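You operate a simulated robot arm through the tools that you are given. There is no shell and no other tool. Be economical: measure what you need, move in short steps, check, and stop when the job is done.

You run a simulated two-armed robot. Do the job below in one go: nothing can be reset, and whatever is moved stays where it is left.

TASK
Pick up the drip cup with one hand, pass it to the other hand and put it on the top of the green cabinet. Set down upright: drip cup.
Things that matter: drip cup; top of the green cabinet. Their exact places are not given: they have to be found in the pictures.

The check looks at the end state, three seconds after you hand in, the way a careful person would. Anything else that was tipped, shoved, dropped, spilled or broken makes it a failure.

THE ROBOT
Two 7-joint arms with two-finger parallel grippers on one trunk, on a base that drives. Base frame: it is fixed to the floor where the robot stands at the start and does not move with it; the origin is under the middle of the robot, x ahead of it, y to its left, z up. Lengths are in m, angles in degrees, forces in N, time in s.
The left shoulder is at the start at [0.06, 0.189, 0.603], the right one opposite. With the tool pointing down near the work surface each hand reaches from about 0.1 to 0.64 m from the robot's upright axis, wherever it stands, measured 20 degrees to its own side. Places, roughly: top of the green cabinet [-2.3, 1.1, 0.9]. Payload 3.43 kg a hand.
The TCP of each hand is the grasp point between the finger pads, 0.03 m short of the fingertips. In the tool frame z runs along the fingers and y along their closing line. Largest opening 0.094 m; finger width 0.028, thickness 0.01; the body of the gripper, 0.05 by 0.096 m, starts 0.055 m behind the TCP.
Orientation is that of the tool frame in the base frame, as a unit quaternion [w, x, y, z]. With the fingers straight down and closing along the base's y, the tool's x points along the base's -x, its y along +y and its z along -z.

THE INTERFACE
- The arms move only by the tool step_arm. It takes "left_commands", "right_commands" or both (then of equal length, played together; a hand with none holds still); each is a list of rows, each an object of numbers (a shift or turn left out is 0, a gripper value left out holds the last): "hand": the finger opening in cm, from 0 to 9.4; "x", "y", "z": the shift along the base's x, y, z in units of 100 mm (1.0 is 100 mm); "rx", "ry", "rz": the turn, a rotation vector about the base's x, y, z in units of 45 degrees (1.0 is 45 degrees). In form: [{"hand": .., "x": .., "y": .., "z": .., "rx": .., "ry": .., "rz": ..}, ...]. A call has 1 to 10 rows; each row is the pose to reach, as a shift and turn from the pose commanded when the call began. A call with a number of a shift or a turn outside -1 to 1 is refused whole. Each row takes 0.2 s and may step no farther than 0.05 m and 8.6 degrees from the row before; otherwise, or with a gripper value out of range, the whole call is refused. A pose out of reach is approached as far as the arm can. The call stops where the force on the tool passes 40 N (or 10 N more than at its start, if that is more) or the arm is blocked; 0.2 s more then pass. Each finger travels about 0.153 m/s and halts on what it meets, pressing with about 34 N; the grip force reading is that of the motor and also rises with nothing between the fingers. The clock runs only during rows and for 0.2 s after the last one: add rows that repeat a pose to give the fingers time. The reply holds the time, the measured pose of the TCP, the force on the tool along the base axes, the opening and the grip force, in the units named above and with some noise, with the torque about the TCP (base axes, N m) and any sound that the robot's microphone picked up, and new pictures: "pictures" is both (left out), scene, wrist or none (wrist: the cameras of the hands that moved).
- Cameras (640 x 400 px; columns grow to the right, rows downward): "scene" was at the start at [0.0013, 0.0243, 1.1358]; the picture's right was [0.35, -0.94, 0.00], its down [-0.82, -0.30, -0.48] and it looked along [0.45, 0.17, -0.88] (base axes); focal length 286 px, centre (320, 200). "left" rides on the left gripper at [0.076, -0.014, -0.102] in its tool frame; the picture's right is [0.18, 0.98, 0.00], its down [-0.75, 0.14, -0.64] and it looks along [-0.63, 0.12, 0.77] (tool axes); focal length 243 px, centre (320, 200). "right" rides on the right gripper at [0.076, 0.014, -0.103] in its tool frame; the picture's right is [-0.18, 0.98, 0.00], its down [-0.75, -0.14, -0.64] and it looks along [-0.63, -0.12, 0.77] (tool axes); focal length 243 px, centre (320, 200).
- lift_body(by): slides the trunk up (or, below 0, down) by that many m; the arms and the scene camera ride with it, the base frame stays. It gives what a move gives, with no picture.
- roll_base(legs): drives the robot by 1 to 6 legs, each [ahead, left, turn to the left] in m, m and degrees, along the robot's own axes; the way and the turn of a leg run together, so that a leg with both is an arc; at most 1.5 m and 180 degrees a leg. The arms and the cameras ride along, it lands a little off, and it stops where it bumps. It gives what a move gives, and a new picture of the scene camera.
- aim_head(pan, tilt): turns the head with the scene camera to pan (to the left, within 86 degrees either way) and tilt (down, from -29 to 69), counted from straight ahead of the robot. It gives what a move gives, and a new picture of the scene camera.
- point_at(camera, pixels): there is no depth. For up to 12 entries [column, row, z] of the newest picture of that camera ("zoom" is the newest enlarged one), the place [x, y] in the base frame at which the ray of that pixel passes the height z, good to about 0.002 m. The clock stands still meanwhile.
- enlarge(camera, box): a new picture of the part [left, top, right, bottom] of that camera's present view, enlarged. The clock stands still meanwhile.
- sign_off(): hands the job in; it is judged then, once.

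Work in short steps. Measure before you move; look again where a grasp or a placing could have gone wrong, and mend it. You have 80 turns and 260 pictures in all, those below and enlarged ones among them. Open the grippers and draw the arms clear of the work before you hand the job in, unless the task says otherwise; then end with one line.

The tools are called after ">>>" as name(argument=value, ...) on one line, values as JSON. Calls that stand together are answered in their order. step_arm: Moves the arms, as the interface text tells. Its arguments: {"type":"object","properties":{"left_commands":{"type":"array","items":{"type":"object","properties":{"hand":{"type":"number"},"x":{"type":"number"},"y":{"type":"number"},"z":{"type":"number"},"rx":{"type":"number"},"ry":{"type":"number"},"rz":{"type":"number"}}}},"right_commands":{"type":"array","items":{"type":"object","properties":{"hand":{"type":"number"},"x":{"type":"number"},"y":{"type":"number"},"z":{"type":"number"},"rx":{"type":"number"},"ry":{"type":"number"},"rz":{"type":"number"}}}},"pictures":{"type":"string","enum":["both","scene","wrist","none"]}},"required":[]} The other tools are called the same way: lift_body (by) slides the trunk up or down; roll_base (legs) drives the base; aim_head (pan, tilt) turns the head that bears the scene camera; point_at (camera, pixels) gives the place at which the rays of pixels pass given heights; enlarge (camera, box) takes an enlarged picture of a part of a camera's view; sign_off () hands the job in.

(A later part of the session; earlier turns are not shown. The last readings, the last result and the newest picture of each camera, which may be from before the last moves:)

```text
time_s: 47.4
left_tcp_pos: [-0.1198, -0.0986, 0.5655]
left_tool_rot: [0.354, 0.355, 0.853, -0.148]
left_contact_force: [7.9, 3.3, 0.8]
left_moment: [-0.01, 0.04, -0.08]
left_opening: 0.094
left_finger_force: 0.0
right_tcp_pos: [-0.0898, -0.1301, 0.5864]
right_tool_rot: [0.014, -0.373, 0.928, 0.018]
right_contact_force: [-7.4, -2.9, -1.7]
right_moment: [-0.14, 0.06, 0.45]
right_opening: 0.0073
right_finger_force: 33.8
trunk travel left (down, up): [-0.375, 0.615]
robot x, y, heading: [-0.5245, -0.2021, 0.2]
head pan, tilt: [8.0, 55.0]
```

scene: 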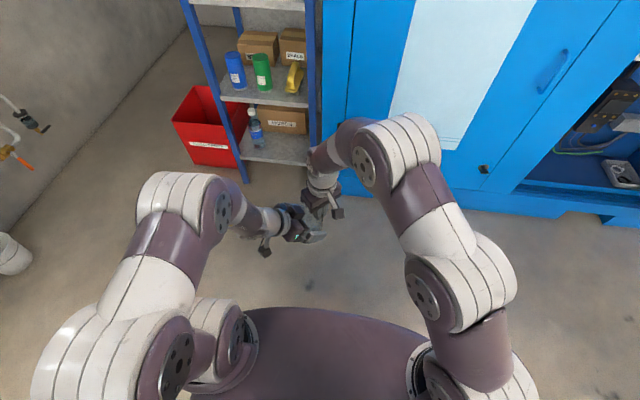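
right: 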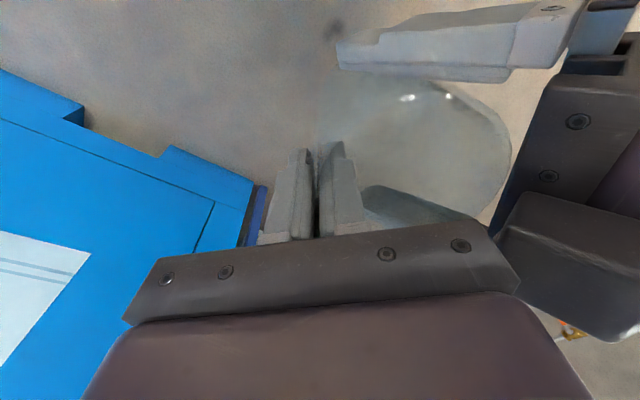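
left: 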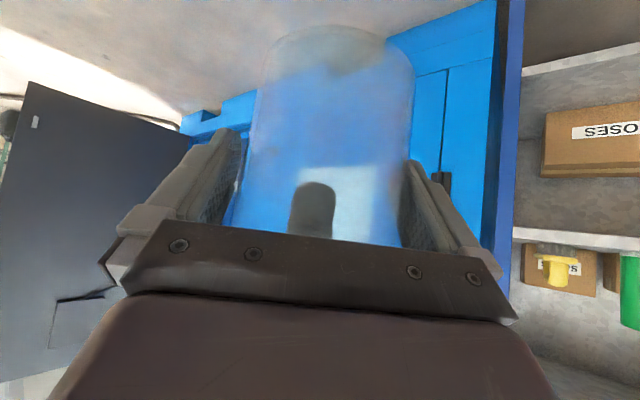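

Cup now held by the right hand; it leans lightly on the left hand's +y-side finger (8 N). I shift the left hand 2 mm along (+,+) and withdraw it back-left slowly.

>>> step_arm(left_commands=[{"x": 0.014, "y": 0.014}, {"x": -0.1, "y": 0.13}, {"x": -0.3, "y": 0.33}, {"x": -0.55, "y": 0.58}, {"x": -0.8, "y": 0.83}, {"x": -0.95, "y": 0.97}], pictures="both")

>>> enlarge(camera="right", box=[0, 0, 640, 400])

>>> enlarge(camera="scene", box=[240, 160, 368, 260])

```text
time_s: 48.8
left_tcp_pos: [-0.2158, -0.0003, 0.5648]
left_tool_rot: [0.353, 0.357, 0.852, -0.149]
left_contact_force: [0.9, -0.1, 0.7]
left_moment: [0.01, 0.01, 0.02]
left_opening: 0.0939
left_finger_force: 0.1
right_tcp_pos: [-0.0889, -0.1294, 0.5866]
right_tool_rot: [0.015, -0.372, 0.928, 0.018]
right_contact_force: [0.7, -0.1, 0.2]
right_moment: [-0.05, -0.01, -0.03]
right_opening: 0.0067
right_finger_force: 33.7
trunk travel left (down, up): [-0.375, 0.615]
robot x, y, heading: [-0.5245, -0.2017, 0.1]
head pan, tilt: [8.0, 55.0]
```

scene: 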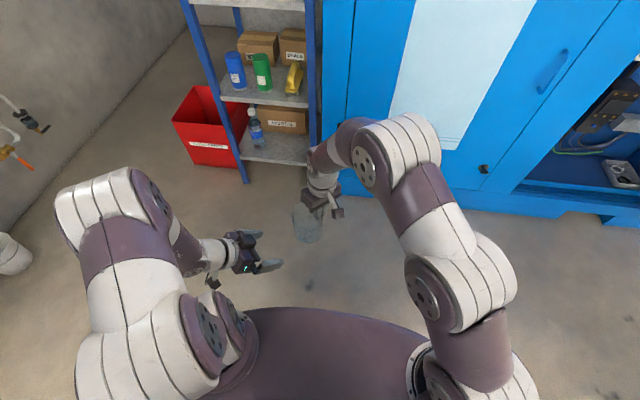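
left: 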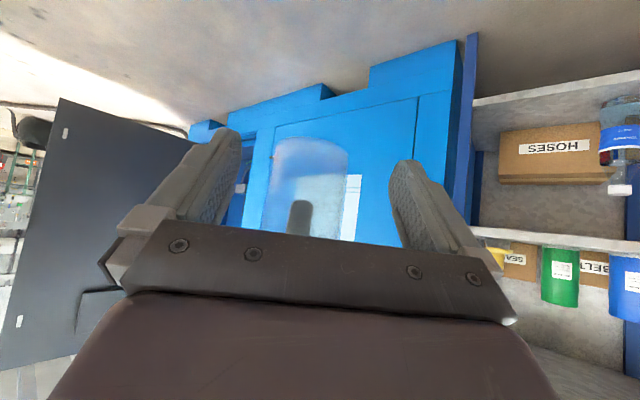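

```text
1.00 times, centred on (320, 200) of right (not enlarged: the box is as wide or as high as the picture)
```

zoom: 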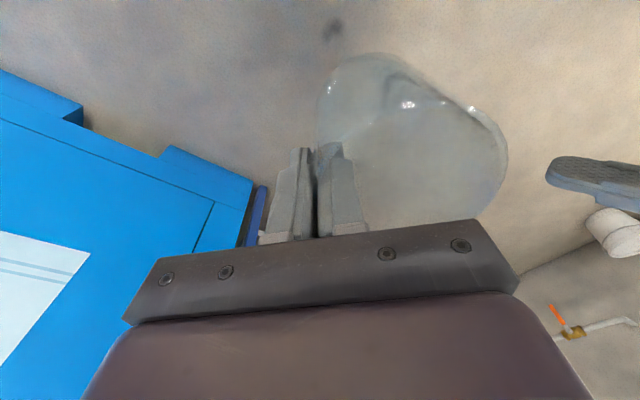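

```text
4.00 times, centred on (304, 210) of scene
```

zoom: 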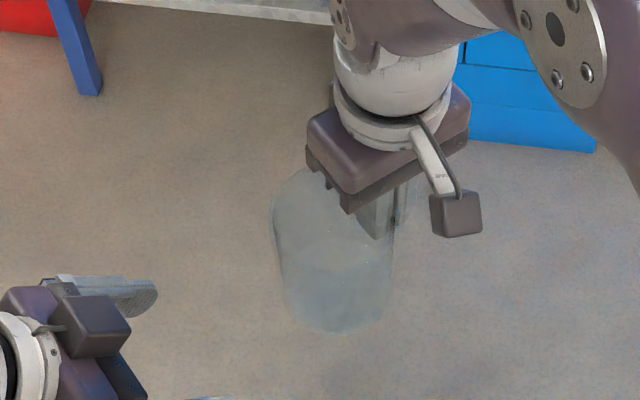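

The right hand holds the cup upright alone. I rotate the base 100° to the left in place (free floor around) and look for the cabinet.

>>> roll_base(legs=[[-0.1, 0, 0], [0, 0, 100]])

>>> aim_head(pan=35, tilt=25)

```text
time_s: 54.1
left_tcp_pos: [-0.8673, 0.0769, 0.5658]
left_tool_rot: [0.343, -0.411, 0.827, 0.169]
left_contact_force: [1.1, 0.5, -0.3]
left_moment: [0.0, -0.02, 0.02]
left_opening: 0.094
left_finger_force: 0.0
right_tcp_pos: [-0.7548, 0.221, 0.5867]
right_tool_rot: [0.005, 0.945, -0.327, -0.024]
right_contact_force: [-0.7, 0.3, 0.4]
right_moment: [0.02, -0.05, 0.01]
right_opening: 0.0067
right_finger_force: 34.2
trunk travel left (down, up): [-0.375, 0.615]
robot x, y, heading: [-0.6261, -0.2006, 98.0]
head pan, tilt: [8.0, 55.0]
```

scene: 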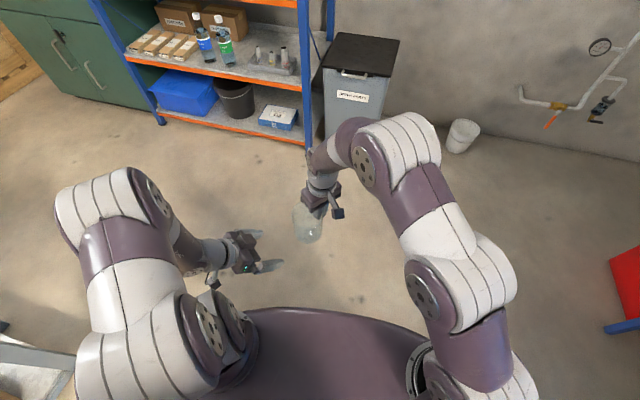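

```text
time_s: 55.1
left_tcp_pos: [-0.8656, 0.0765, 0.5644]
left_tool_rot: [0.343, -0.411, 0.827, 0.169]
left_contact_force: [-1.0, 0.8, 0.3]
left_moment: [-0.01, 0.01, -0.02]
left_opening: 0.0939
left_finger_force: 0.1
right_tcp_pos: [-0.7563, 0.222, 0.5859]
right_tool_rot: [0.003, 0.945, -0.327, -0.023]
right_contact_force: [-0.2, -0.2, -0.3]
right_moment: [0.0, -0.06, 0.01]
right_opening: 0.0067
right_finger_force: 34.5
trunk travel left (down, up): [-0.375, 0.615]
robot x, y, heading: [-0.6253, -0.2021, 98.2]
head pan, tilt: [35.0, 25.0]
```

scene: 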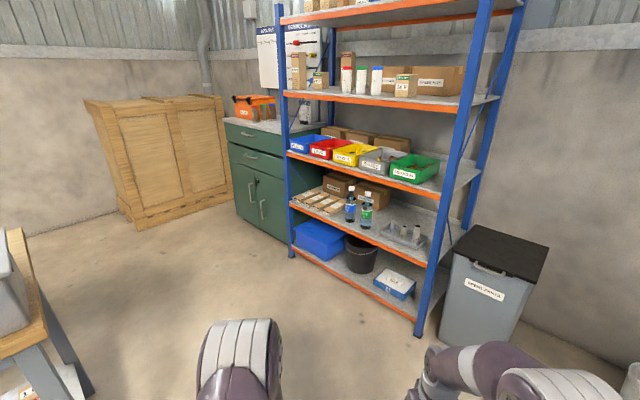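

The green cabinet is at (265,170), with an orange box on its top, next to the orange rack. I zoom on it and measure the top edges at z 0.9.

>>> enlarge(camera="scene", box=[200, 80, 360, 180])

>>> point_at(camera="scene", pixels=[[222, 119, 0.9], [288, 131, 0.9], [240, 216, 0.0], [292, 245, 0.0], [415, 325, 0.0], [272, 110, 0.9], [296, 255, 0.0], [325, 125, 0.9]])

```text
4.00 times, centred on (280, 130) of scene
```

zoom: 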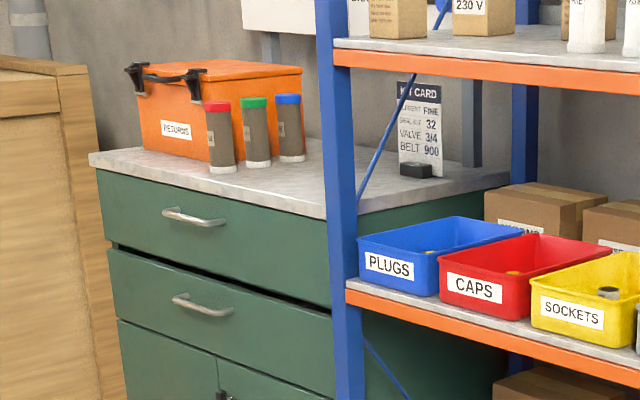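

```text
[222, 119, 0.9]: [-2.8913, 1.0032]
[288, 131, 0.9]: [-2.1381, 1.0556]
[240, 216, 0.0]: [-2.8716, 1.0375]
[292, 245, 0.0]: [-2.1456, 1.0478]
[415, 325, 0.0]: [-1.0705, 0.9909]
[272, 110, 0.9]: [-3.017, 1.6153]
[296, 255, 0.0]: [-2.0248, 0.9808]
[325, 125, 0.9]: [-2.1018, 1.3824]
```

Cabinet top spans about x -2.89..-2.05, front edge y≈1.03. I look left along the way to check the workbench and floor space.

>>> aim_head(pan=80, tilt=35)

```text
time_s: 56.2
left_tcp_pos: [-0.8661, 0.0777, 0.5644]
left_tool_rot: [0.343, -0.411, 0.828, 0.168]
left_contact_force: [1.2, 0.9, 0.5]
left_moment: [-0.02, 0.05, 0.05]
left_opening: 0.0937
left_finger_force: 0.1
right_tcp_pos: [-0.7552, 0.2222, 0.5865]
right_tool_rot: [0.004, 0.945, -0.327, -0.024]
right_contact_force: [-1.0, 0.3, -0.2]
right_moment: [0.02, -0.02, 0.01]
right_opening: 0.0069
right_finger_force: 34.6
trunk travel left (down, up): [-0.375, 0.615]
robot x, y, heading: [-0.6241, -0.196, 98.2]
head pan, tilt: [80.0, 35.0]
```

scene: 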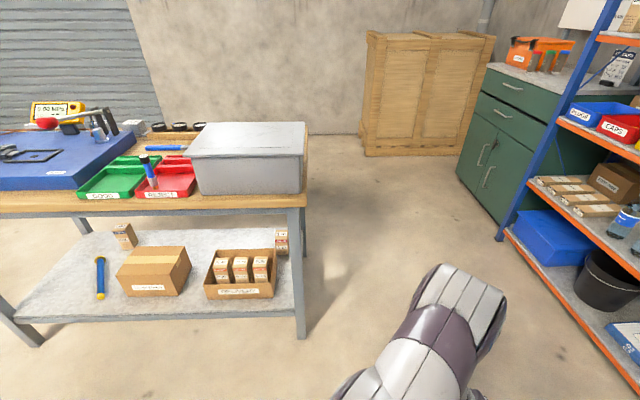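

>>> point_at(camera="scene", pixels=[[302, 338, 0.0], [288, 258, 0.0], [307, 190, 0.85], [305, 125, 1.0], [500, 240, 0.0], [362, 155, 0.0], [458, 178, 0.0], [640, 392, 0.0]])

```text
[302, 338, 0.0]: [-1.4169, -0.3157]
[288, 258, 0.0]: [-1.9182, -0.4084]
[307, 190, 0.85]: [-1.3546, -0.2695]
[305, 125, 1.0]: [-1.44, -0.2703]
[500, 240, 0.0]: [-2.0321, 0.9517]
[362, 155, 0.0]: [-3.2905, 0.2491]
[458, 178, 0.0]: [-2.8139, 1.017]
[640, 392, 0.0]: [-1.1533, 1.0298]
```

The corridor between bench (y<-0.27) and rack (y>0.95) is about 1.2 m wide. I go ahead 0.45 while squaring to heading 90, then sidestep left 1.0 m and look.

>>> roll_base(legs=[[0.47, 0, -8.2], [0, 1.1, 0]])

>>> aim_head(pan=45, tilt=30)

```text
time_s: 64.3
left_tcp_pos: [-1.9686, 0.593, 0.5637]
left_tool_rot: [0.356, -0.345, 0.857, 0.141]
left_contact_force: [0.4, 0.0, 0.2]
left_moment: [0.01, 0.01, 0.0]
left_opening: 0.094
left_finger_force: 0.2
right_tcp_pos: [-1.8385, 0.7175, 0.5858]
right_tool_rot: [0.003, 0.916, -0.399, -0.024]
right_contact_force: [0.0, 0.0, 0.1]
right_moment: [0.03, -0.03, 0.02]
right_opening: 0.0065
right_finger_force: 33.6
trunk travel left (down, up): [-0.375, 0.615]
robot x, y, heading: [-1.7737, 0.2843, 89.4]
head pan, tilt: [80.0, 35.0]
```

scene: 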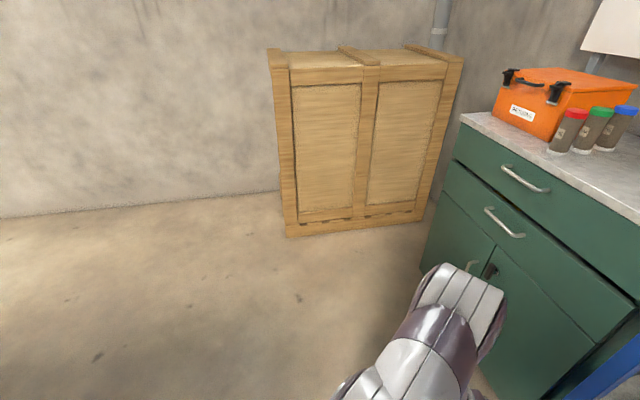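

```text
time_s: 65.3
left_tcp_pos: [-1.9699, 0.5922, 0.5651]
left_tool_rot: [0.355, -0.346, 0.857, 0.142]
left_contact_force: [0.0, 0.0, 0.3]
left_moment: [0.01, -0.02, 0.0]
left_opening: 0.0941
left_finger_force: 0.1
right_tcp_pos: [-1.8374, 0.718, 0.5864]
right_tool_rot: [0.002, 0.917, -0.399, -0.025]
right_contact_force: [0.5, 0.8, -0.2]
right_moment: [0.0, 0.02, 0.01]
right_opening: 0.0066
right_finger_force: 34.5
trunk travel left (down, up): [-0.375, 0.615]
robot x, y, heading: [-1.7785, 0.2808, 89.4]
head pan, tilt: [45.0, 30.0]
```

scene: 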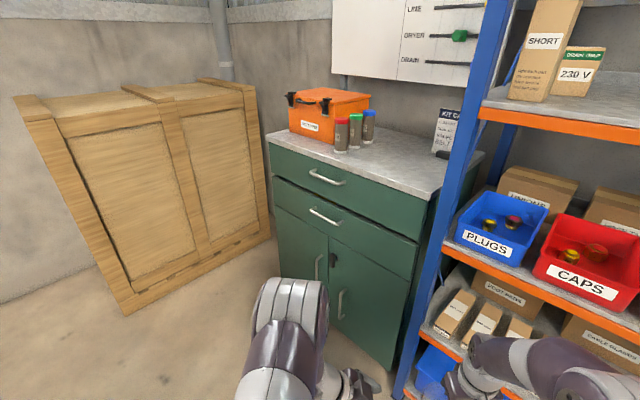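

Good view of the cabinet top. I measure its corners, the tubes' bases and the card.

>>> point_at(camera="scene", pixels=[[267, 133, 0.9], [432, 196, 0.9], [340, 152, 0.9], [369, 145, 0.9], [445, 156, 0.9], [483, 155, 0.9], [390, 160, 0.9], [372, 100, 0.9], [395, 370, 0.0], [415, 350, 0.0], [395, 160, 0.9], [455, 150, 1.1]])

>>> enlarge(camera="scene", box=[250, 70, 490, 220])

```text
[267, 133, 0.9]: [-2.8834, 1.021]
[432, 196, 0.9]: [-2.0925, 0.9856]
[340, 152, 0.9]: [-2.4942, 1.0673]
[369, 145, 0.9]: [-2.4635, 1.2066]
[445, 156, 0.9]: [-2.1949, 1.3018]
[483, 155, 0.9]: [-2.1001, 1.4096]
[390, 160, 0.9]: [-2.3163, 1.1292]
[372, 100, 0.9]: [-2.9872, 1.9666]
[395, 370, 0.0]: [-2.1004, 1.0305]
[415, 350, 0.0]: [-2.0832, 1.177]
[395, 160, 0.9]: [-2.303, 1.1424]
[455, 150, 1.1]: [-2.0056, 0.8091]
```

```text
2.67 times, centred on (370, 145) of scene
```

zoom: 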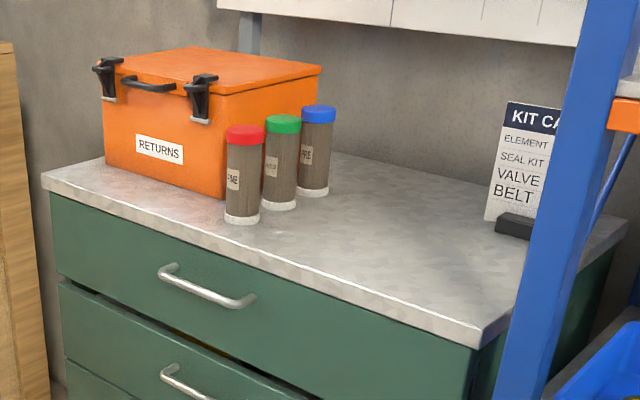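

Free spot on the top: about (-2.29,1.11), clear of tubes (x≤-2.44) and card (y≥1.28). I raise the trunk 0.5 m and sidestep further left, still away from the cabinet.

>>> lift_body(by=0.5)

>>> roll_base(legs=[[0, 0.74, 0.6]])

>>> aim_head(pan=0, tilt=50)

```text
refused: 0.5 is not a number from -0.4 to 0.4
```

```text
time_s: 69.4
left_tcp_pos: [-2.7173, 0.5895, 0.5643]
left_tool_rot: [0.354, -0.354, 0.853, 0.145]
left_contact_force: [0.4, 0.7, -0.4]
left_moment: [0.03, -0.01, 0.02]
left_opening: 0.0939
left_finger_force: 0.1
right_tcp_pos: [-2.5884, 0.7184, 0.5869]
right_tool_rot: [0.002, 0.921, -0.389, -0.023]
right_contact_force: [0.6, -0.4, 0.3]
right_moment: [0.04, -0.02, 0.05]
right_opening: 0.0063
right_finger_force: 34.1
trunk travel left (down, up): [-0.375, 0.615]
robot x, y, heading: [-2.5144, 0.2846, 90.6]
head pan, tilt: [45.0, 30.0]
```

scene: 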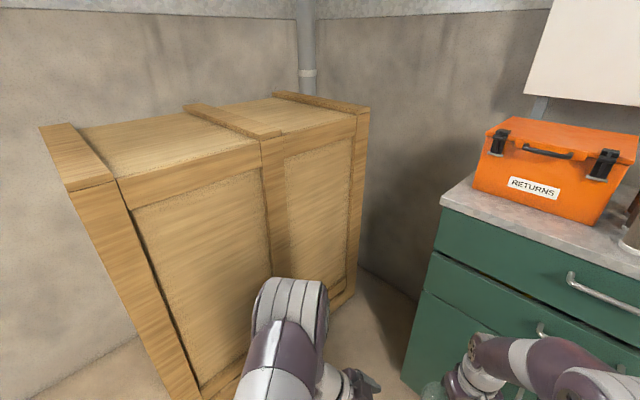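

```text
time_s: 70.5
left_tcp_pos: [-2.7164, 0.5909, 0.5646]
left_tool_rot: [0.353, -0.355, 0.853, 0.146]
left_contact_force: [-0.3, 0.9, -0.2]
left_moment: [0.03, -0.01, -0.01]
left_opening: 0.0938
left_finger_force: 0.0
right_tcp_pos: [-2.5879, 0.7198, 0.5862]
right_tool_rot: [0.002, 0.92, -0.391, -0.023]
right_contact_force: [0.6, 0.5, -0.3]
right_moment: [0.02, -0.02, 0.02]
right_opening: 0.0067
right_finger_force: 33.9
trunk travel left (down, up): [-0.375, 0.615]
robot x, y, heading: [-2.5151, 0.2787, 90.5]
head pan, tilt: [0.0, 50.0]
```

scene: 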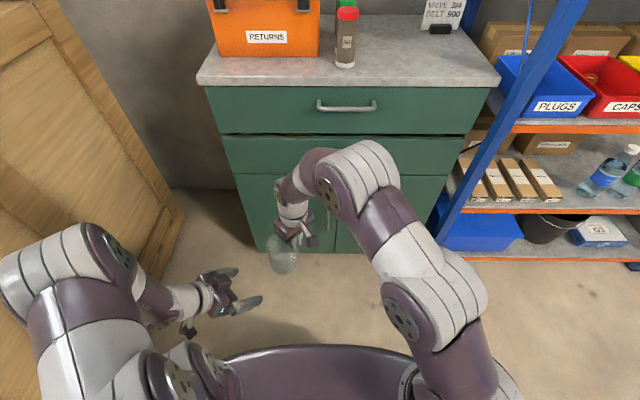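

At the cabinet; the crate is on my left. I measure the crate's near edge, then raise the trunk 0.4.

>>> point_at(camera="scene", pixels=[[184, 212, 0.0], [150, 262, 0.0], [58, 5, 0.9], [75, 40, 0.8], [345, 66, 0.9], [197, 84, 0.9], [498, 84, 0.9], [440, 33, 0.9]])

>>> lift_body(by=0.4)

>>> lift_body(by=0.1)

>>> aim_head(pan=-5, tilt=50)

```text
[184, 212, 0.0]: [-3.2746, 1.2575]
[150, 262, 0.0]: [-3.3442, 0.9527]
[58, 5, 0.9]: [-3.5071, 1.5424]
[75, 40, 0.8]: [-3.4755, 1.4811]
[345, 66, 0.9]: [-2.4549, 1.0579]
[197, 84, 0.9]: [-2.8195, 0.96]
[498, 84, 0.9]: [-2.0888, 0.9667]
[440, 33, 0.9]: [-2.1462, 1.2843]
```

```text
time_s: 74.3
left_tcp_pos: [-2.717, 0.5912, 0.965]
left_tool_rot: [0.354, -0.354, 0.853, 0.145]
left_contact_force: [-0.3, -0.7, -0.2]
left_moment: [-0.02, -0.02, -0.01]
left_opening: 0.0939
left_finger_force: 0.0
right_tcp_pos: [-2.5877, 0.7189, 0.9865]
right_tool_rot: [0.002, 0.921, -0.39, -0.023]
right_contact_force: [0.3, -0.7, -1.4]
right_moment: [-0.01, -0.03, 0.03]
right_opening: 0.0066
right_finger_force: 34.1
trunk travel left (down, up): [-0.775, 0.215]
robot x, y, heading: [-2.5107, 0.2851, 90.9]
head pan, tilt: [0.0, 50.0]
```

```text
time_s: 75.7
left_tcp_pos: [-2.718, 0.5909, 1.0658]
left_tool_rot: [0.355, -0.354, 0.853, 0.145]
left_contact_force: [-0.5, -0.5, 0.5]
left_moment: [-0.01, 0.0, -0.04]
left_opening: 0.0944
left_finger_force: 0.0
right_tcp_pos: [-2.5896, 0.717, 1.0854]
right_tool_rot: [0.002, 0.921, -0.389, -0.023]
right_contact_force: [0.2, -0.9, -0.6]
right_moment: [0.02, -0.03, 0.01]
right_opening: 0.0062
right_finger_force: 33.9
trunk travel left (down, up): [-0.875, 0.115]
robot x, y, heading: [-2.5127, 0.2812, 90.5]
head pan, tilt: [0.0, 50.0]
```

```text
time_s: 76.3
left_tcp_pos: [-2.7179, 0.5907, 1.0638]
left_tool_rot: [0.354, -0.354, 0.853, 0.145]
left_contact_force: [0.3, 0.0, -0.2]
left_moment: [0.03, 0.02, 0.03]
left_opening: 0.0941
left_finger_force: 0.0
right_tcp_pos: [-2.5878, 0.7181, 1.0861]
right_tool_rot: [0.002, 0.921, -0.39, -0.023]
right_contact_force: [0.2, -0.6, -0.7]
right_moment: [0.01, -0.02, -0.01]
right_opening: 0.0066
right_finger_force: 34.0
trunk travel left (down, up): [-0.875, 0.115]
robot x, y, heading: [-2.517, 0.2841, 90.4]
head pan, tilt: [-5.0, 50.0]
```

scene: 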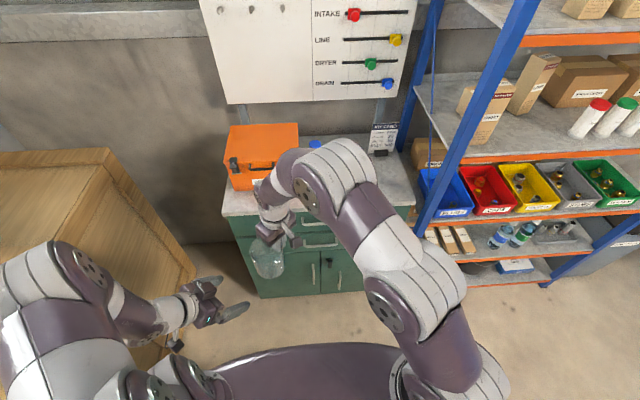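

Raised; the crate is far enough (x≈-3.2). I triangulate the cabinet top height with this new higher view.

>>> enlarge(camera="scene", box=[200, 110, 440, 260])

>>> point_at(camera="scene", pixels=[[413, 206, 0.86], [413, 206, 0.9], [413, 206, 0.94], [222, 216, 0.86], [222, 216, 0.9], [222, 216, 0.94]])

```text
2.67 times, centred on (320, 185) of scene
```

zoom: 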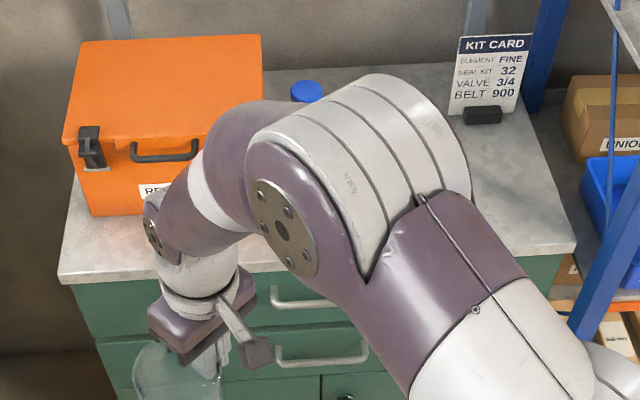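

```text
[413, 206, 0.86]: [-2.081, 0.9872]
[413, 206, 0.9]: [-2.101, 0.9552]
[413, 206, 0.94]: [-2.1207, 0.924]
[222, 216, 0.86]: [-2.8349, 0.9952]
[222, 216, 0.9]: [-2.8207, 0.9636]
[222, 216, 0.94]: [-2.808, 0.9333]
```

Height 0.90 confirmed (front edge y≈0.96, corners x -2.82/-2.10). I move the right hand +x in steps while still in front of the cabinet, so as to pass well clear of the tubes.

>>> step_arm(right_commands=[{"x": 0.3}, {"x": 0.6}, {"x": 0.9}, {"x": 1.0}], pictures="none")

>>> step_arm(right_commands=[{"x": 0.3}, {"x": 0.6}, {"x": 0.9}, {"x": 1.0}], pictures="none")

>>> step_arm(right_commands=[{"x": 0.3}, {"x": 0.6}, {"x": 0.9}, {"x": 1.0}], pictures="both")

```text
time_s: 77.3
left_tcp_pos: [-2.7166, 0.5909, 1.065]
left_tool_rot: [0.353, -0.355, 0.853, 0.146]
left_contact_force: [-0.1, 0.6, -0.5]
left_moment: [-0.02, 0.02, -0.01]
left_opening: 0.0941
left_finger_force: 0.1
right_tcp_pos: [-2.4857, 0.7175, 1.0866]
right_tool_rot: [0.002, 0.921, -0.39, -0.023]
right_contact_force: [0.2, 0.4, -0.3]
right_moment: [0.0, -0.01, -0.01]
right_opening: 0.0064
right_finger_force: 33.8
trunk travel left (down, up): [-0.875, 0.115]
robot x, y, heading: [-2.516, 0.2827, 90.4]
head pan, tilt: [-5.0, 50.0]
```

```text
time_s: 78.3
left_tcp_pos: [-2.7172, 0.5904, 1.0657]
left_tool_rot: [0.354, -0.354, 0.853, 0.145]
left_contact_force: [0.0, -0.5, 0.6]
left_moment: [0.02, -0.02, 0.02]
left_opening: 0.0938
left_finger_force: 0.1
right_tcp_pos: [-2.388, 0.7171, 1.0869]
right_tool_rot: [0.003, 0.921, -0.389, -0.024]
right_contact_force: [0.1, -0.3, -0.8]
right_moment: [0.03, -0.01, -0.02]
right_opening: 0.0066
right_finger_force: 33.5
trunk travel left (down, up): [-0.875, 0.115]
robot x, y, heading: [-2.5151, 0.2809, 90.3]
head pan, tilt: [-5.0, 50.0]
```

```text
time_s: 79.3
left_tcp_pos: [-2.7176, 0.5901, 1.0654]
left_tool_rot: [0.354, -0.354, 0.853, 0.146]
left_contact_force: [0.0, -0.3, 0.4]
left_moment: [0.01, 0.05, -0.01]
left_opening: 0.094
left_finger_force: 0.0
right_tcp_pos: [-2.2869, 0.7187, 1.0879]
right_tool_rot: [0.003, 0.921, -0.389, -0.023]
right_contact_force: [0.7, 0.0, -0.6]
right_moment: [0.02, 0.02, -0.01]
right_opening: 0.0063
right_finger_force: 34.6
trunk travel left (down, up): [-0.875, 0.115]
robot x, y, heading: [-2.5118, 0.2836, 90.1]
head pan, tilt: [-5.0, 50.0]
```

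scene: 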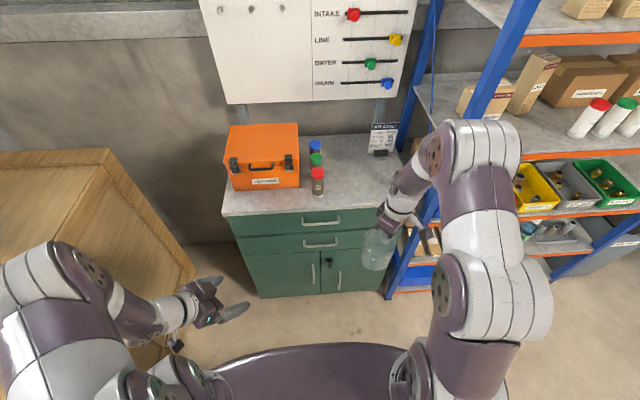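
right: 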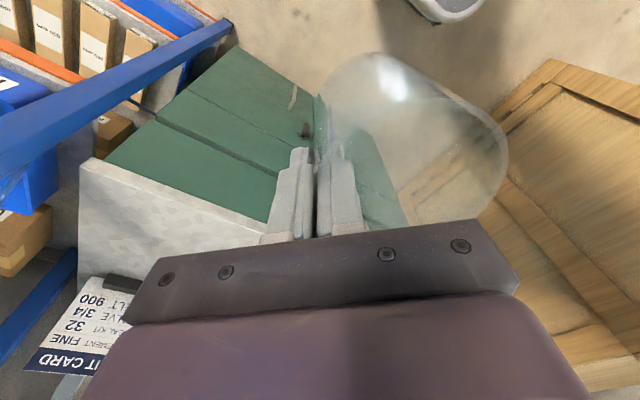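

The right arm's elbow is out to the right near the rack; I check positions of the arm's outer edges (520,165), (550,310) and the rack post before driving ahead.

>>> point_at(camera="scene", pixels=[[521, 165, 1.2], [521, 165, 1.35], [550, 310, 1.15], [550, 310, 1.3], [420, 150, 1.2], [420, 150, 1.35], [388, 298, 0.0], [490, 100, 1.2], [490, 100, 1.35], [440, 190, 0.9]])

>>> enlarge(camera="scene", box=[340, 100, 560, 340])

```text
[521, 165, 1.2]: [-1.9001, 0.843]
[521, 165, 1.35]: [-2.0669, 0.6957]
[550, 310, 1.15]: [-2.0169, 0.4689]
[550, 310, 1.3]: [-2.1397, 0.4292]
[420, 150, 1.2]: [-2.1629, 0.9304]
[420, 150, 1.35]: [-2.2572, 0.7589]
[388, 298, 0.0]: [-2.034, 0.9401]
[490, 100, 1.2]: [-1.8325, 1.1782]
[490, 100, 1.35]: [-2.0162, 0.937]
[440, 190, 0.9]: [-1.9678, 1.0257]
```

```text
1.67 times, centred on (450, 220) of scene
```

zoom: 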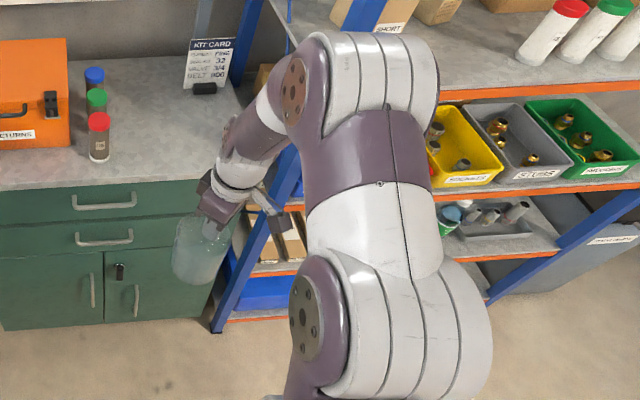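

The elbow would come too near the rack (x≈-2.06). I shift the hand 0.095 inward and the base 0.10 to the right, then go ahead just 0.14 and re-check.

>>> step_arm(right_commands=[{"x": -0.3}, {"x": -0.6}, {"x": -0.95}, {"x": -0.95}], pictures="none")

>>> roll_base(legs=[[0, -0.1, 0], [0.14, 0, 0]])

```text
time_s: 80.3
left_tcp_pos: [-2.7166, 0.5912, 1.0647]
left_tool_rot: [0.353, -0.354, 0.854, 0.145]
left_contact_force: [1.0, -0.5, 0.2]
left_moment: [0.01, -0.02, 0.0]
left_opening: 0.094
left_finger_force: 0.1
right_tcp_pos: [-2.3825, 0.7173, 1.0876]
right_tool_rot: [0.002, 0.921, -0.389, -0.023]
right_contact_force: [0.2, 0.2, 0.1]
right_moment: [0.04, 0.0, -0.04]
right_opening: 0.0065
right_finger_force: 33.9
trunk travel left (down, up): [-0.875, 0.115]
robot x, y, heading: [-2.5156, 0.2833, 90.7]
head pan, tilt: [-5.0, 50.0]
```

```text
time_s: 82.4
left_tcp_pos: [-2.6191, 0.7306, 1.0649]
left_tool_rot: [0.354, -0.353, 0.854, 0.145]
left_contact_force: [0.7, 0.0, 0.3]
left_moment: [-0.04, -0.03, 0.0]
left_opening: 0.0939
left_finger_force: 0.1
right_tcp_pos: [-2.2825, 0.8581, 1.089]
right_tool_rot: [0.002, 0.92, -0.39, -0.024]
right_contact_force: [0.2, 0.1, -0.7]
right_moment: [0.04, -0.04, 0.02]
right_opening: 0.0064
right_finger_force: 33.9
trunk travel left (down, up): [-0.875, 0.115]
robot x, y, heading: [-2.4139, 0.4257, 90.4]
head pan, tilt: [-5.0, 50.0]
```

scene: 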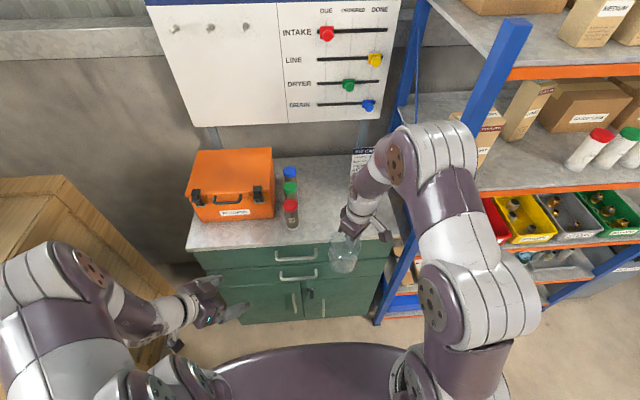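

I check the elbow's clearance in this view before going on.

>>> point_at(camera="scene", pixels=[[478, 150, 1.3], [478, 150, 1.4], [440, 121, 1.3], [440, 121, 1.4], [541, 310, 1.2], [541, 310, 1.3], [470, 120, 1.4], [520, 25, 1.4], [343, 270, 1.0], [331, 250, 1.095], [358, 250, 1.095]])

>>> enlarge(camera="scene", box=[270, 140, 430, 300])

```text
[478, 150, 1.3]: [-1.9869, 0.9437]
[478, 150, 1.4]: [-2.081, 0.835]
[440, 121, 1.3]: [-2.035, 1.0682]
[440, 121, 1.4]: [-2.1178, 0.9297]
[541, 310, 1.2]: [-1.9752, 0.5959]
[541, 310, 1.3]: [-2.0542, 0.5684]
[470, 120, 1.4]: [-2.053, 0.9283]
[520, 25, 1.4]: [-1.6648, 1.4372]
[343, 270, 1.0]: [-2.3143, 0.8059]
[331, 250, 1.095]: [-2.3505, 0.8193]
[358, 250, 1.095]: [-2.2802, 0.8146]
```

```text
2.50 times, centred on (350, 220) of scene
```

zoom: 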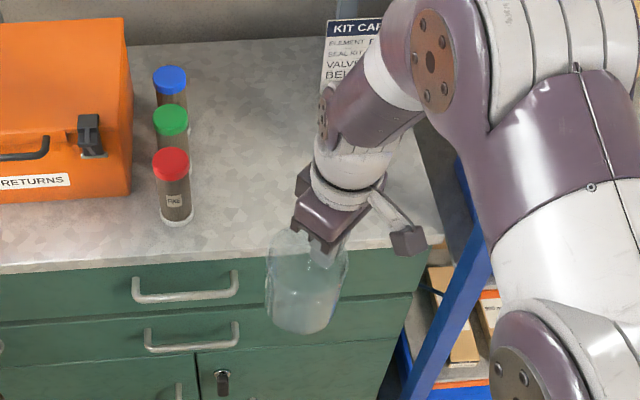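

Cup axis is at (-2.313,0.828) as predicted. I edge the base 0.02 left and 0.10 ahead, leaving the rest to the arm so that the elbow stays clear of the rack.

>>> roll_base(legs=[[0, 0.02, 0], [0.1, 0, 0]])

>>> step_arm(right_commands=[{"y": 0.25}, {"y": 0.5}, {"y": 0.75}, {"y": 1.0}, {"y": 1.0}], pictures="both")

>>> enlarge(camera="scene", box=[270, 140, 430, 300])

```text
time_s: 83.9
left_tcp_pos: [-2.6387, 0.8307, 1.0649]
left_tool_rot: [0.354, -0.353, 0.854, 0.145]
left_contact_force: [0.8, 0.4, 0.2]
left_moment: [0.02, -0.02, -0.01]
left_opening: 0.0939
left_finger_force: 0.0
right_tcp_pos: [-2.3033, 0.9588, 1.0882]
right_tool_rot: [0.001, 0.92, -0.391, -0.023]
right_contact_force: [-0.2, 0.3, 0.2]
right_moment: [0.03, -0.01, -0.02]
right_opening: 0.0068
right_finger_force: 34.4
trunk travel left (down, up): [-0.875, 0.115]
robot x, y, heading: [-2.4375, 0.5275, 90.5]
head pan, tilt: [-5.0, 50.0]
```

scene: 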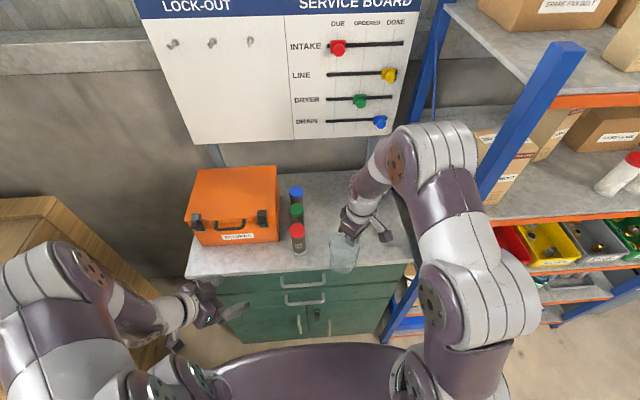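

```text
time_s: 85.1
left_tcp_pos: [-2.6385, 0.8314, 1.0645]
left_tool_rot: [0.354, -0.353, 0.854, 0.146]
left_contact_force: [0.5, 0.1, 0.7]
left_moment: [0.03, 0.03, 0.0]
left_opening: 0.0939
left_finger_force: 0.1
right_tcp_pos: [-2.303, 1.0566, 1.0874]
right_tool_rot: [0.002, 0.92, -0.391, -0.024]
right_contact_force: [-0.7, -0.4, -0.1]
right_moment: [0.02, 0.02, 0.04]
right_opening: 0.0066
right_finger_force: 33.3
trunk travel left (down, up): [-0.875, 0.115]
robot x, y, heading: [-2.434, 0.5236, 90.4]
head pan, tilt: [-5.0, 50.0]
```

scene: 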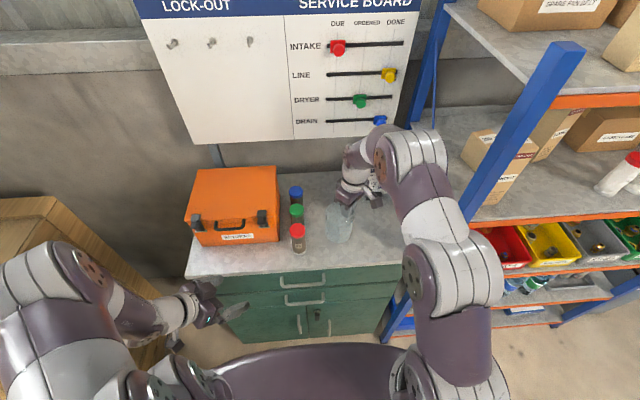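
right: 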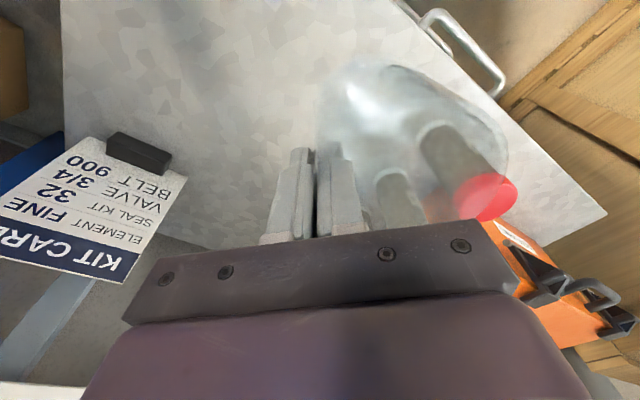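

```text
2.50 times, centred on (350, 220) of scene
```

zoom: 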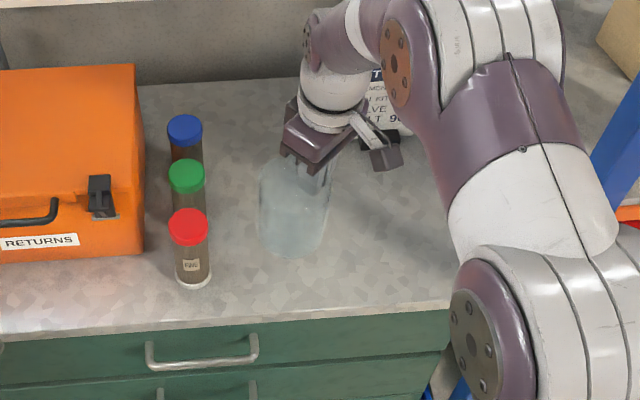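

All clear. I move 3.5 cm further in and lower 6 cm, then check tilt and height.

>>> step_arm(right_commands=[{"y": 0.2, "x": 0.05, "z": -0.1}, {"y": 0.35, "x": 0.1, "z": -0.35}, {"y": 0.35, "x": 0.1, "z": -0.6}, {"y": 0.35, "x": 0.1, "z": -0.7}, {"y": 0.35, "x": 0.1, "z": -0.7}], pictures="both")

>>> enlarge(camera="scene", box=[310, 170, 390, 270])

>>> enlarge(camera="left", box=[0, 0, 640, 400])

```text
time_s: 86.3
left_tcp_pos: [-2.6378, 0.831, 1.0656]
left_tool_rot: [0.354, -0.352, 0.854, 0.144]
left_contact_force: [0.8, -0.1, 0.2]
left_moment: [0.02, -0.04, -0.01]
left_opening: 0.0941
left_finger_force: 0.1
right_tcp_pos: [-2.2934, 1.0935, 1.0157]
right_tool_rot: [0.002, 0.92, -0.391, -0.024]
right_contact_force: [-0.1, -0.2, -0.8]
right_moment: [0.0, -0.02, 0.0]
right_opening: 0.0064
right_finger_force: 34.3
trunk travel left (down, up): [-0.875, 0.115]
robot x, y, heading: [-2.4377, 0.5241, 90.6]
head pan, tilt: [-5.0, 50.0]
```

scene: 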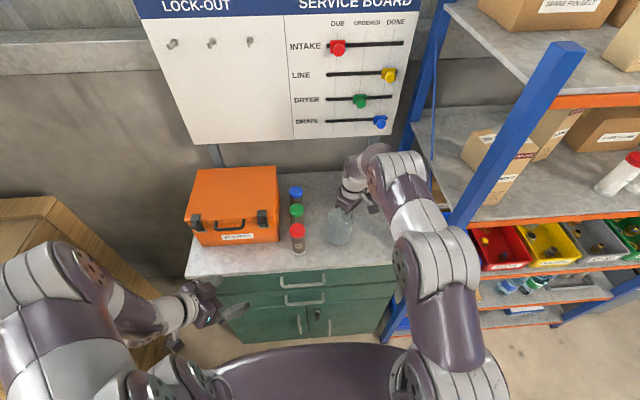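
right: 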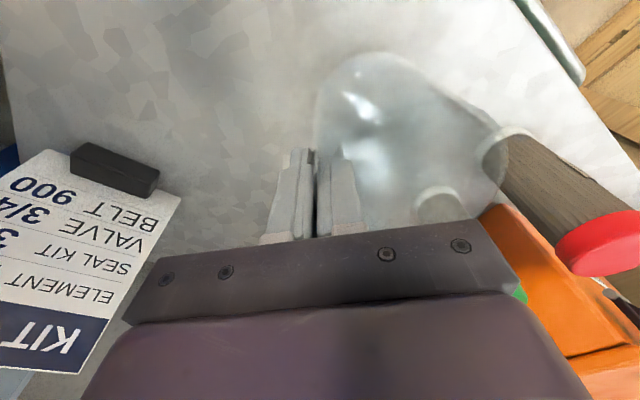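

```text
4.00 times, centred on (350, 220) of scene
```

zoom: 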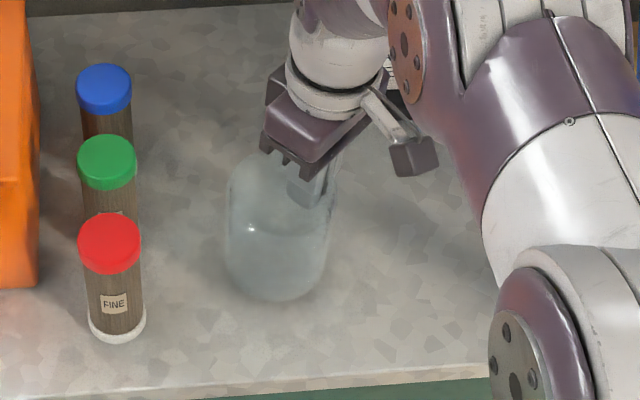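

```text
1.00 times, centred on (320, 200) of left (not enlarged: the box is as wide or as high as the picture)
```

zoom: 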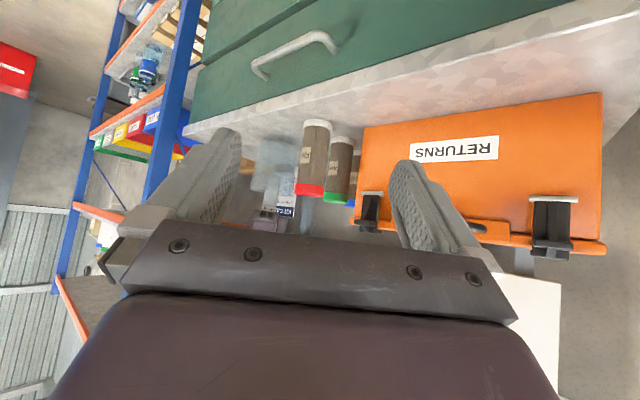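

Cup hangs over free space, 5+ cm from the tubes; expected bottom ≈0.93. I lower 2.4 cm and read the force.

>>> step_arm(right_commands=[{"z": -0.1}, {"z": -0.2}, {"z": -0.24}], pictures="wrist")

>>> enlarge(camera="left", box=[190, 80, 350, 220])

```text
time_s: 87.1
left_tcp_pos: [-2.6391, 0.83, 1.0659]
left_tool_rot: [0.355, -0.353, 0.853, 0.145]
left_contact_force: [-0.4, 0.3, 0.8]
left_moment: [0.0, 0.02, -0.01]
left_opening: 0.0941
left_finger_force: 0.2
right_tcp_pos: [-2.2945, 1.0926, 0.9943]
right_tool_rot: [0.0, 0.92, -0.391, -0.024]
right_contact_force: [-2.6, 1.5, 29.3]
right_moment: [-0.61, 0.19, -0.05]
right_opening: 0.0074
right_finger_force: 34.1
trunk travel left (down, up): [-0.875, 0.115]
robot x, y, heading: [-2.4339, 0.5265, 90.4]
head pan, tilt: [-5.0, 50.0]
```

right: 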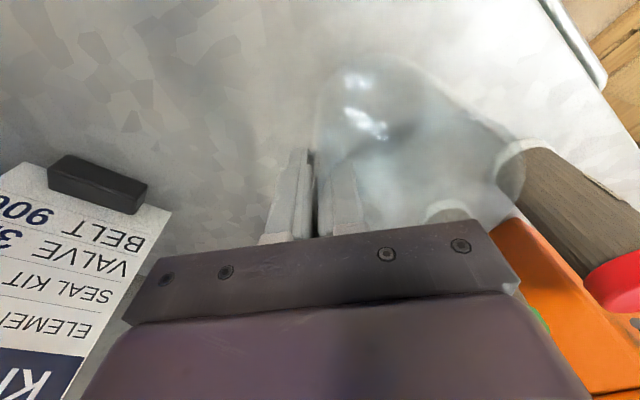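

```text
2.86 times, centred on (270, 150) of left
```

zoom: 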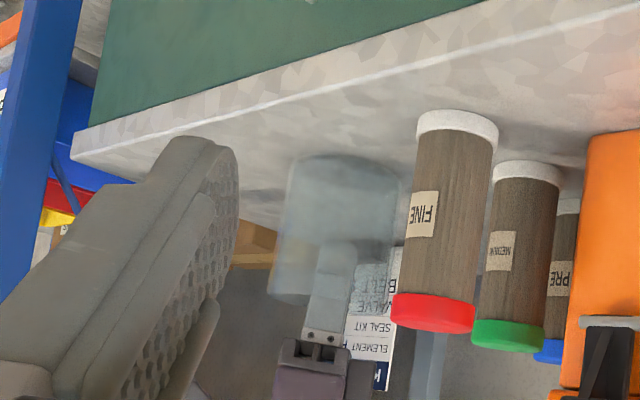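

Contact: 29 N upward; the cup stands in line with the upright tubes. I relieve 2 mm, then open the right fingers to ~3.5 cm.

>>> step_arm(right_commands=[{"z": 0.01}, {"z": 0.02}], pictures="none")

>>> step_arm(right_commands=[{"hand": 1.5}, {"hand": 2.5}, {"hand": 3.5}, {"hand": 3.5}], pictures="both")

>>> enlarge(camera="left", box=[190, 80, 350, 220])

```text
time_s: 87.7
left_tcp_pos: [-2.6386, 0.8311, 1.0656]
left_tool_rot: [0.354, -0.353, 0.854, 0.145]
left_contact_force: [0.8, 0.4, -0.4]
left_moment: [-0.02, 0.01, 0.04]
left_opening: 0.0938
left_finger_force: 0.0
right_tcp_pos: [-2.2943, 1.0928, 0.9943]
right_tool_rot: [0.002, 0.92, -0.391, -0.023]
right_contact_force: [-2.6, 3.2, 13.4]
right_moment: [0.12, 0.22, -0.07]
right_opening: 0.0067
right_finger_force: 34.1
trunk travel left (down, up): [-0.875, 0.115]
robot x, y, heading: [-2.4401, 0.5257, 90.4]
head pan, tilt: [-5.0, 50.0]
```

```text
time_s: 88.7
left_tcp_pos: [-2.6374, 0.8317, 1.0652]
left_tool_rot: [0.355, -0.352, 0.854, 0.145]
left_contact_force: [0.6, -0.3, 0.1]
left_moment: [0.0, -0.02, 0.01]
left_opening: 0.0939
left_finger_force: 0.2
right_tcp_pos: [-2.2941, 1.0929, 0.9947]
right_tool_rot: [0.002, 0.92, -0.392, -0.023]
right_contact_force: [-0.3, 1.1, -0.4]
right_moment: [-0.02, -0.02, -0.01]
right_opening: 0.0349
right_finger_force: 0.1
trunk travel left (down, up): [-0.875, 0.115]
robot x, y, heading: [-2.4385, 0.5236, 90.2]
head pan, tilt: [-5.0, 50.0]
```

scene: 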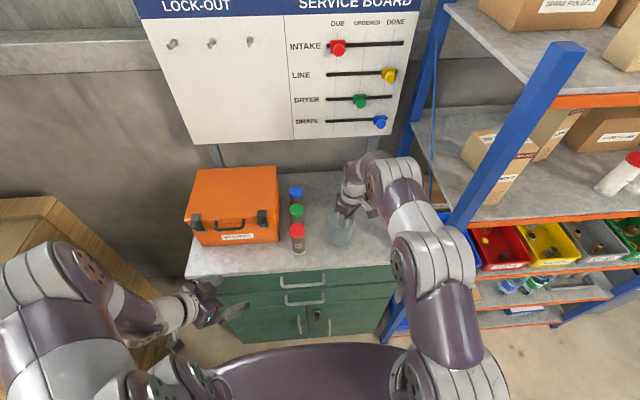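
right: 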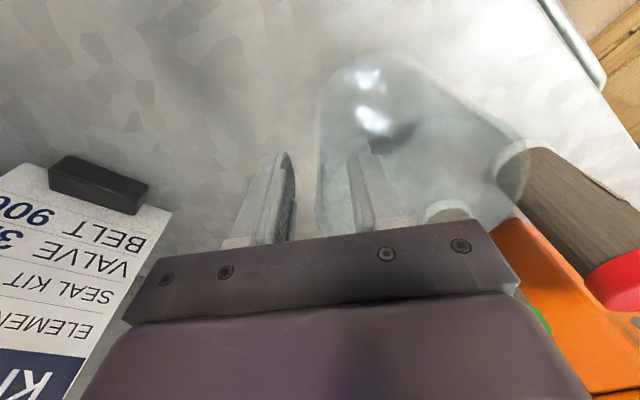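

```text
2.86 times, centred on (270, 150) of left
```

zoom: 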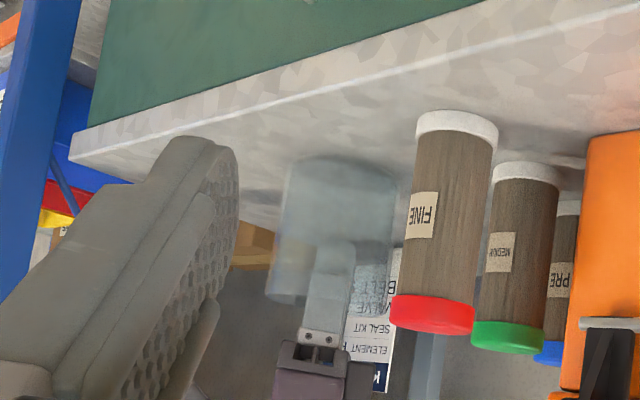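

The cup stands by itself with the wall clear between the open fingers (inner at (365,180), wall at (320,170)). I lift the right hand straight up 0.1 m.

>>> step_arm(right_commands=[{"z": 0.15}, {"z": 0.35}, {"z": 0.65}, {"z": 1.0}, {"z": 1.0}], pictures="both")

>>> enlarge(camera="left", box=[190, 80, 350, 220])

```text
time_s: 89.9
left_tcp_pos: [-2.6386, 0.832, 1.0656]
left_tool_rot: [0.354, -0.353, 0.854, 0.144]
left_contact_force: [0.0, -0.1, 0.1]
left_moment: [0.01, 0.0, -0.01]
left_opening: 0.0943
left_finger_force: 0.0
right_tcp_pos: [-2.2921, 1.0939, 1.0955]
right_tool_rot: [0.003, 0.92, -0.391, -0.025]
right_contact_force: [0.8, -0.6, -0.3]
right_moment: [0.01, 0.02, -0.01]
right_opening: 0.035
right_finger_force: 0.1
trunk travel left (down, up): [-0.875, 0.115]
robot x, y, heading: [-2.4378, 0.5189, 90.1]
head pan, tilt: [-5.0, 50.0]
```

scene: 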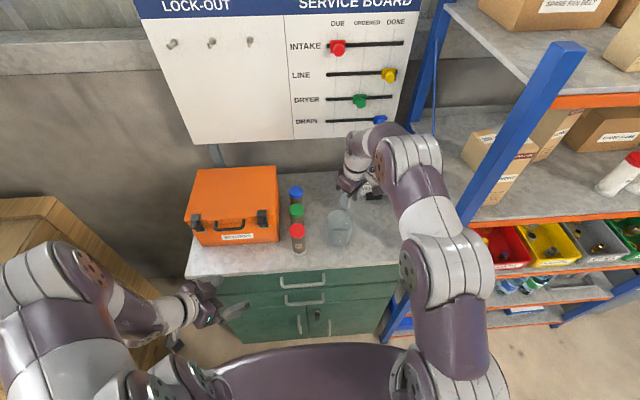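
right: 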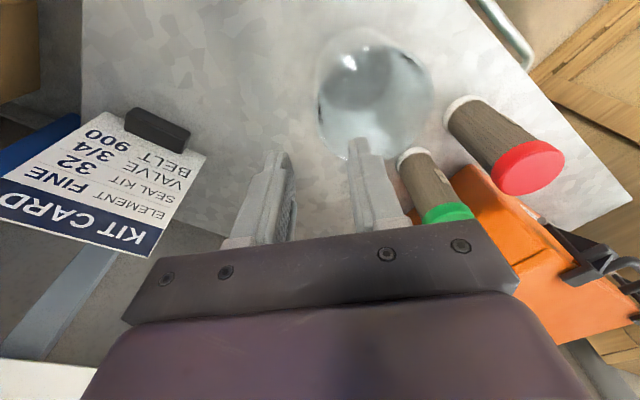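

```text
2.86 times, centred on (270, 150) of left
```

zoom: 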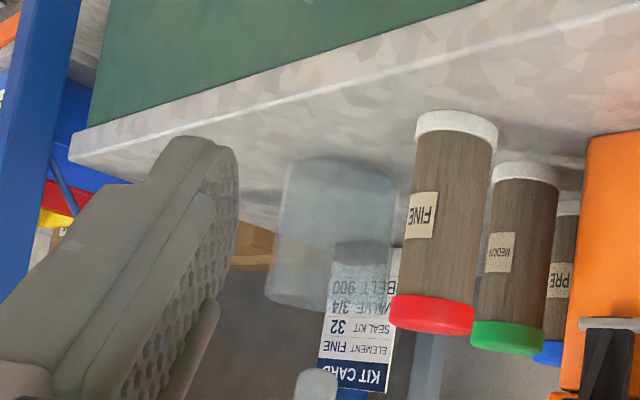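

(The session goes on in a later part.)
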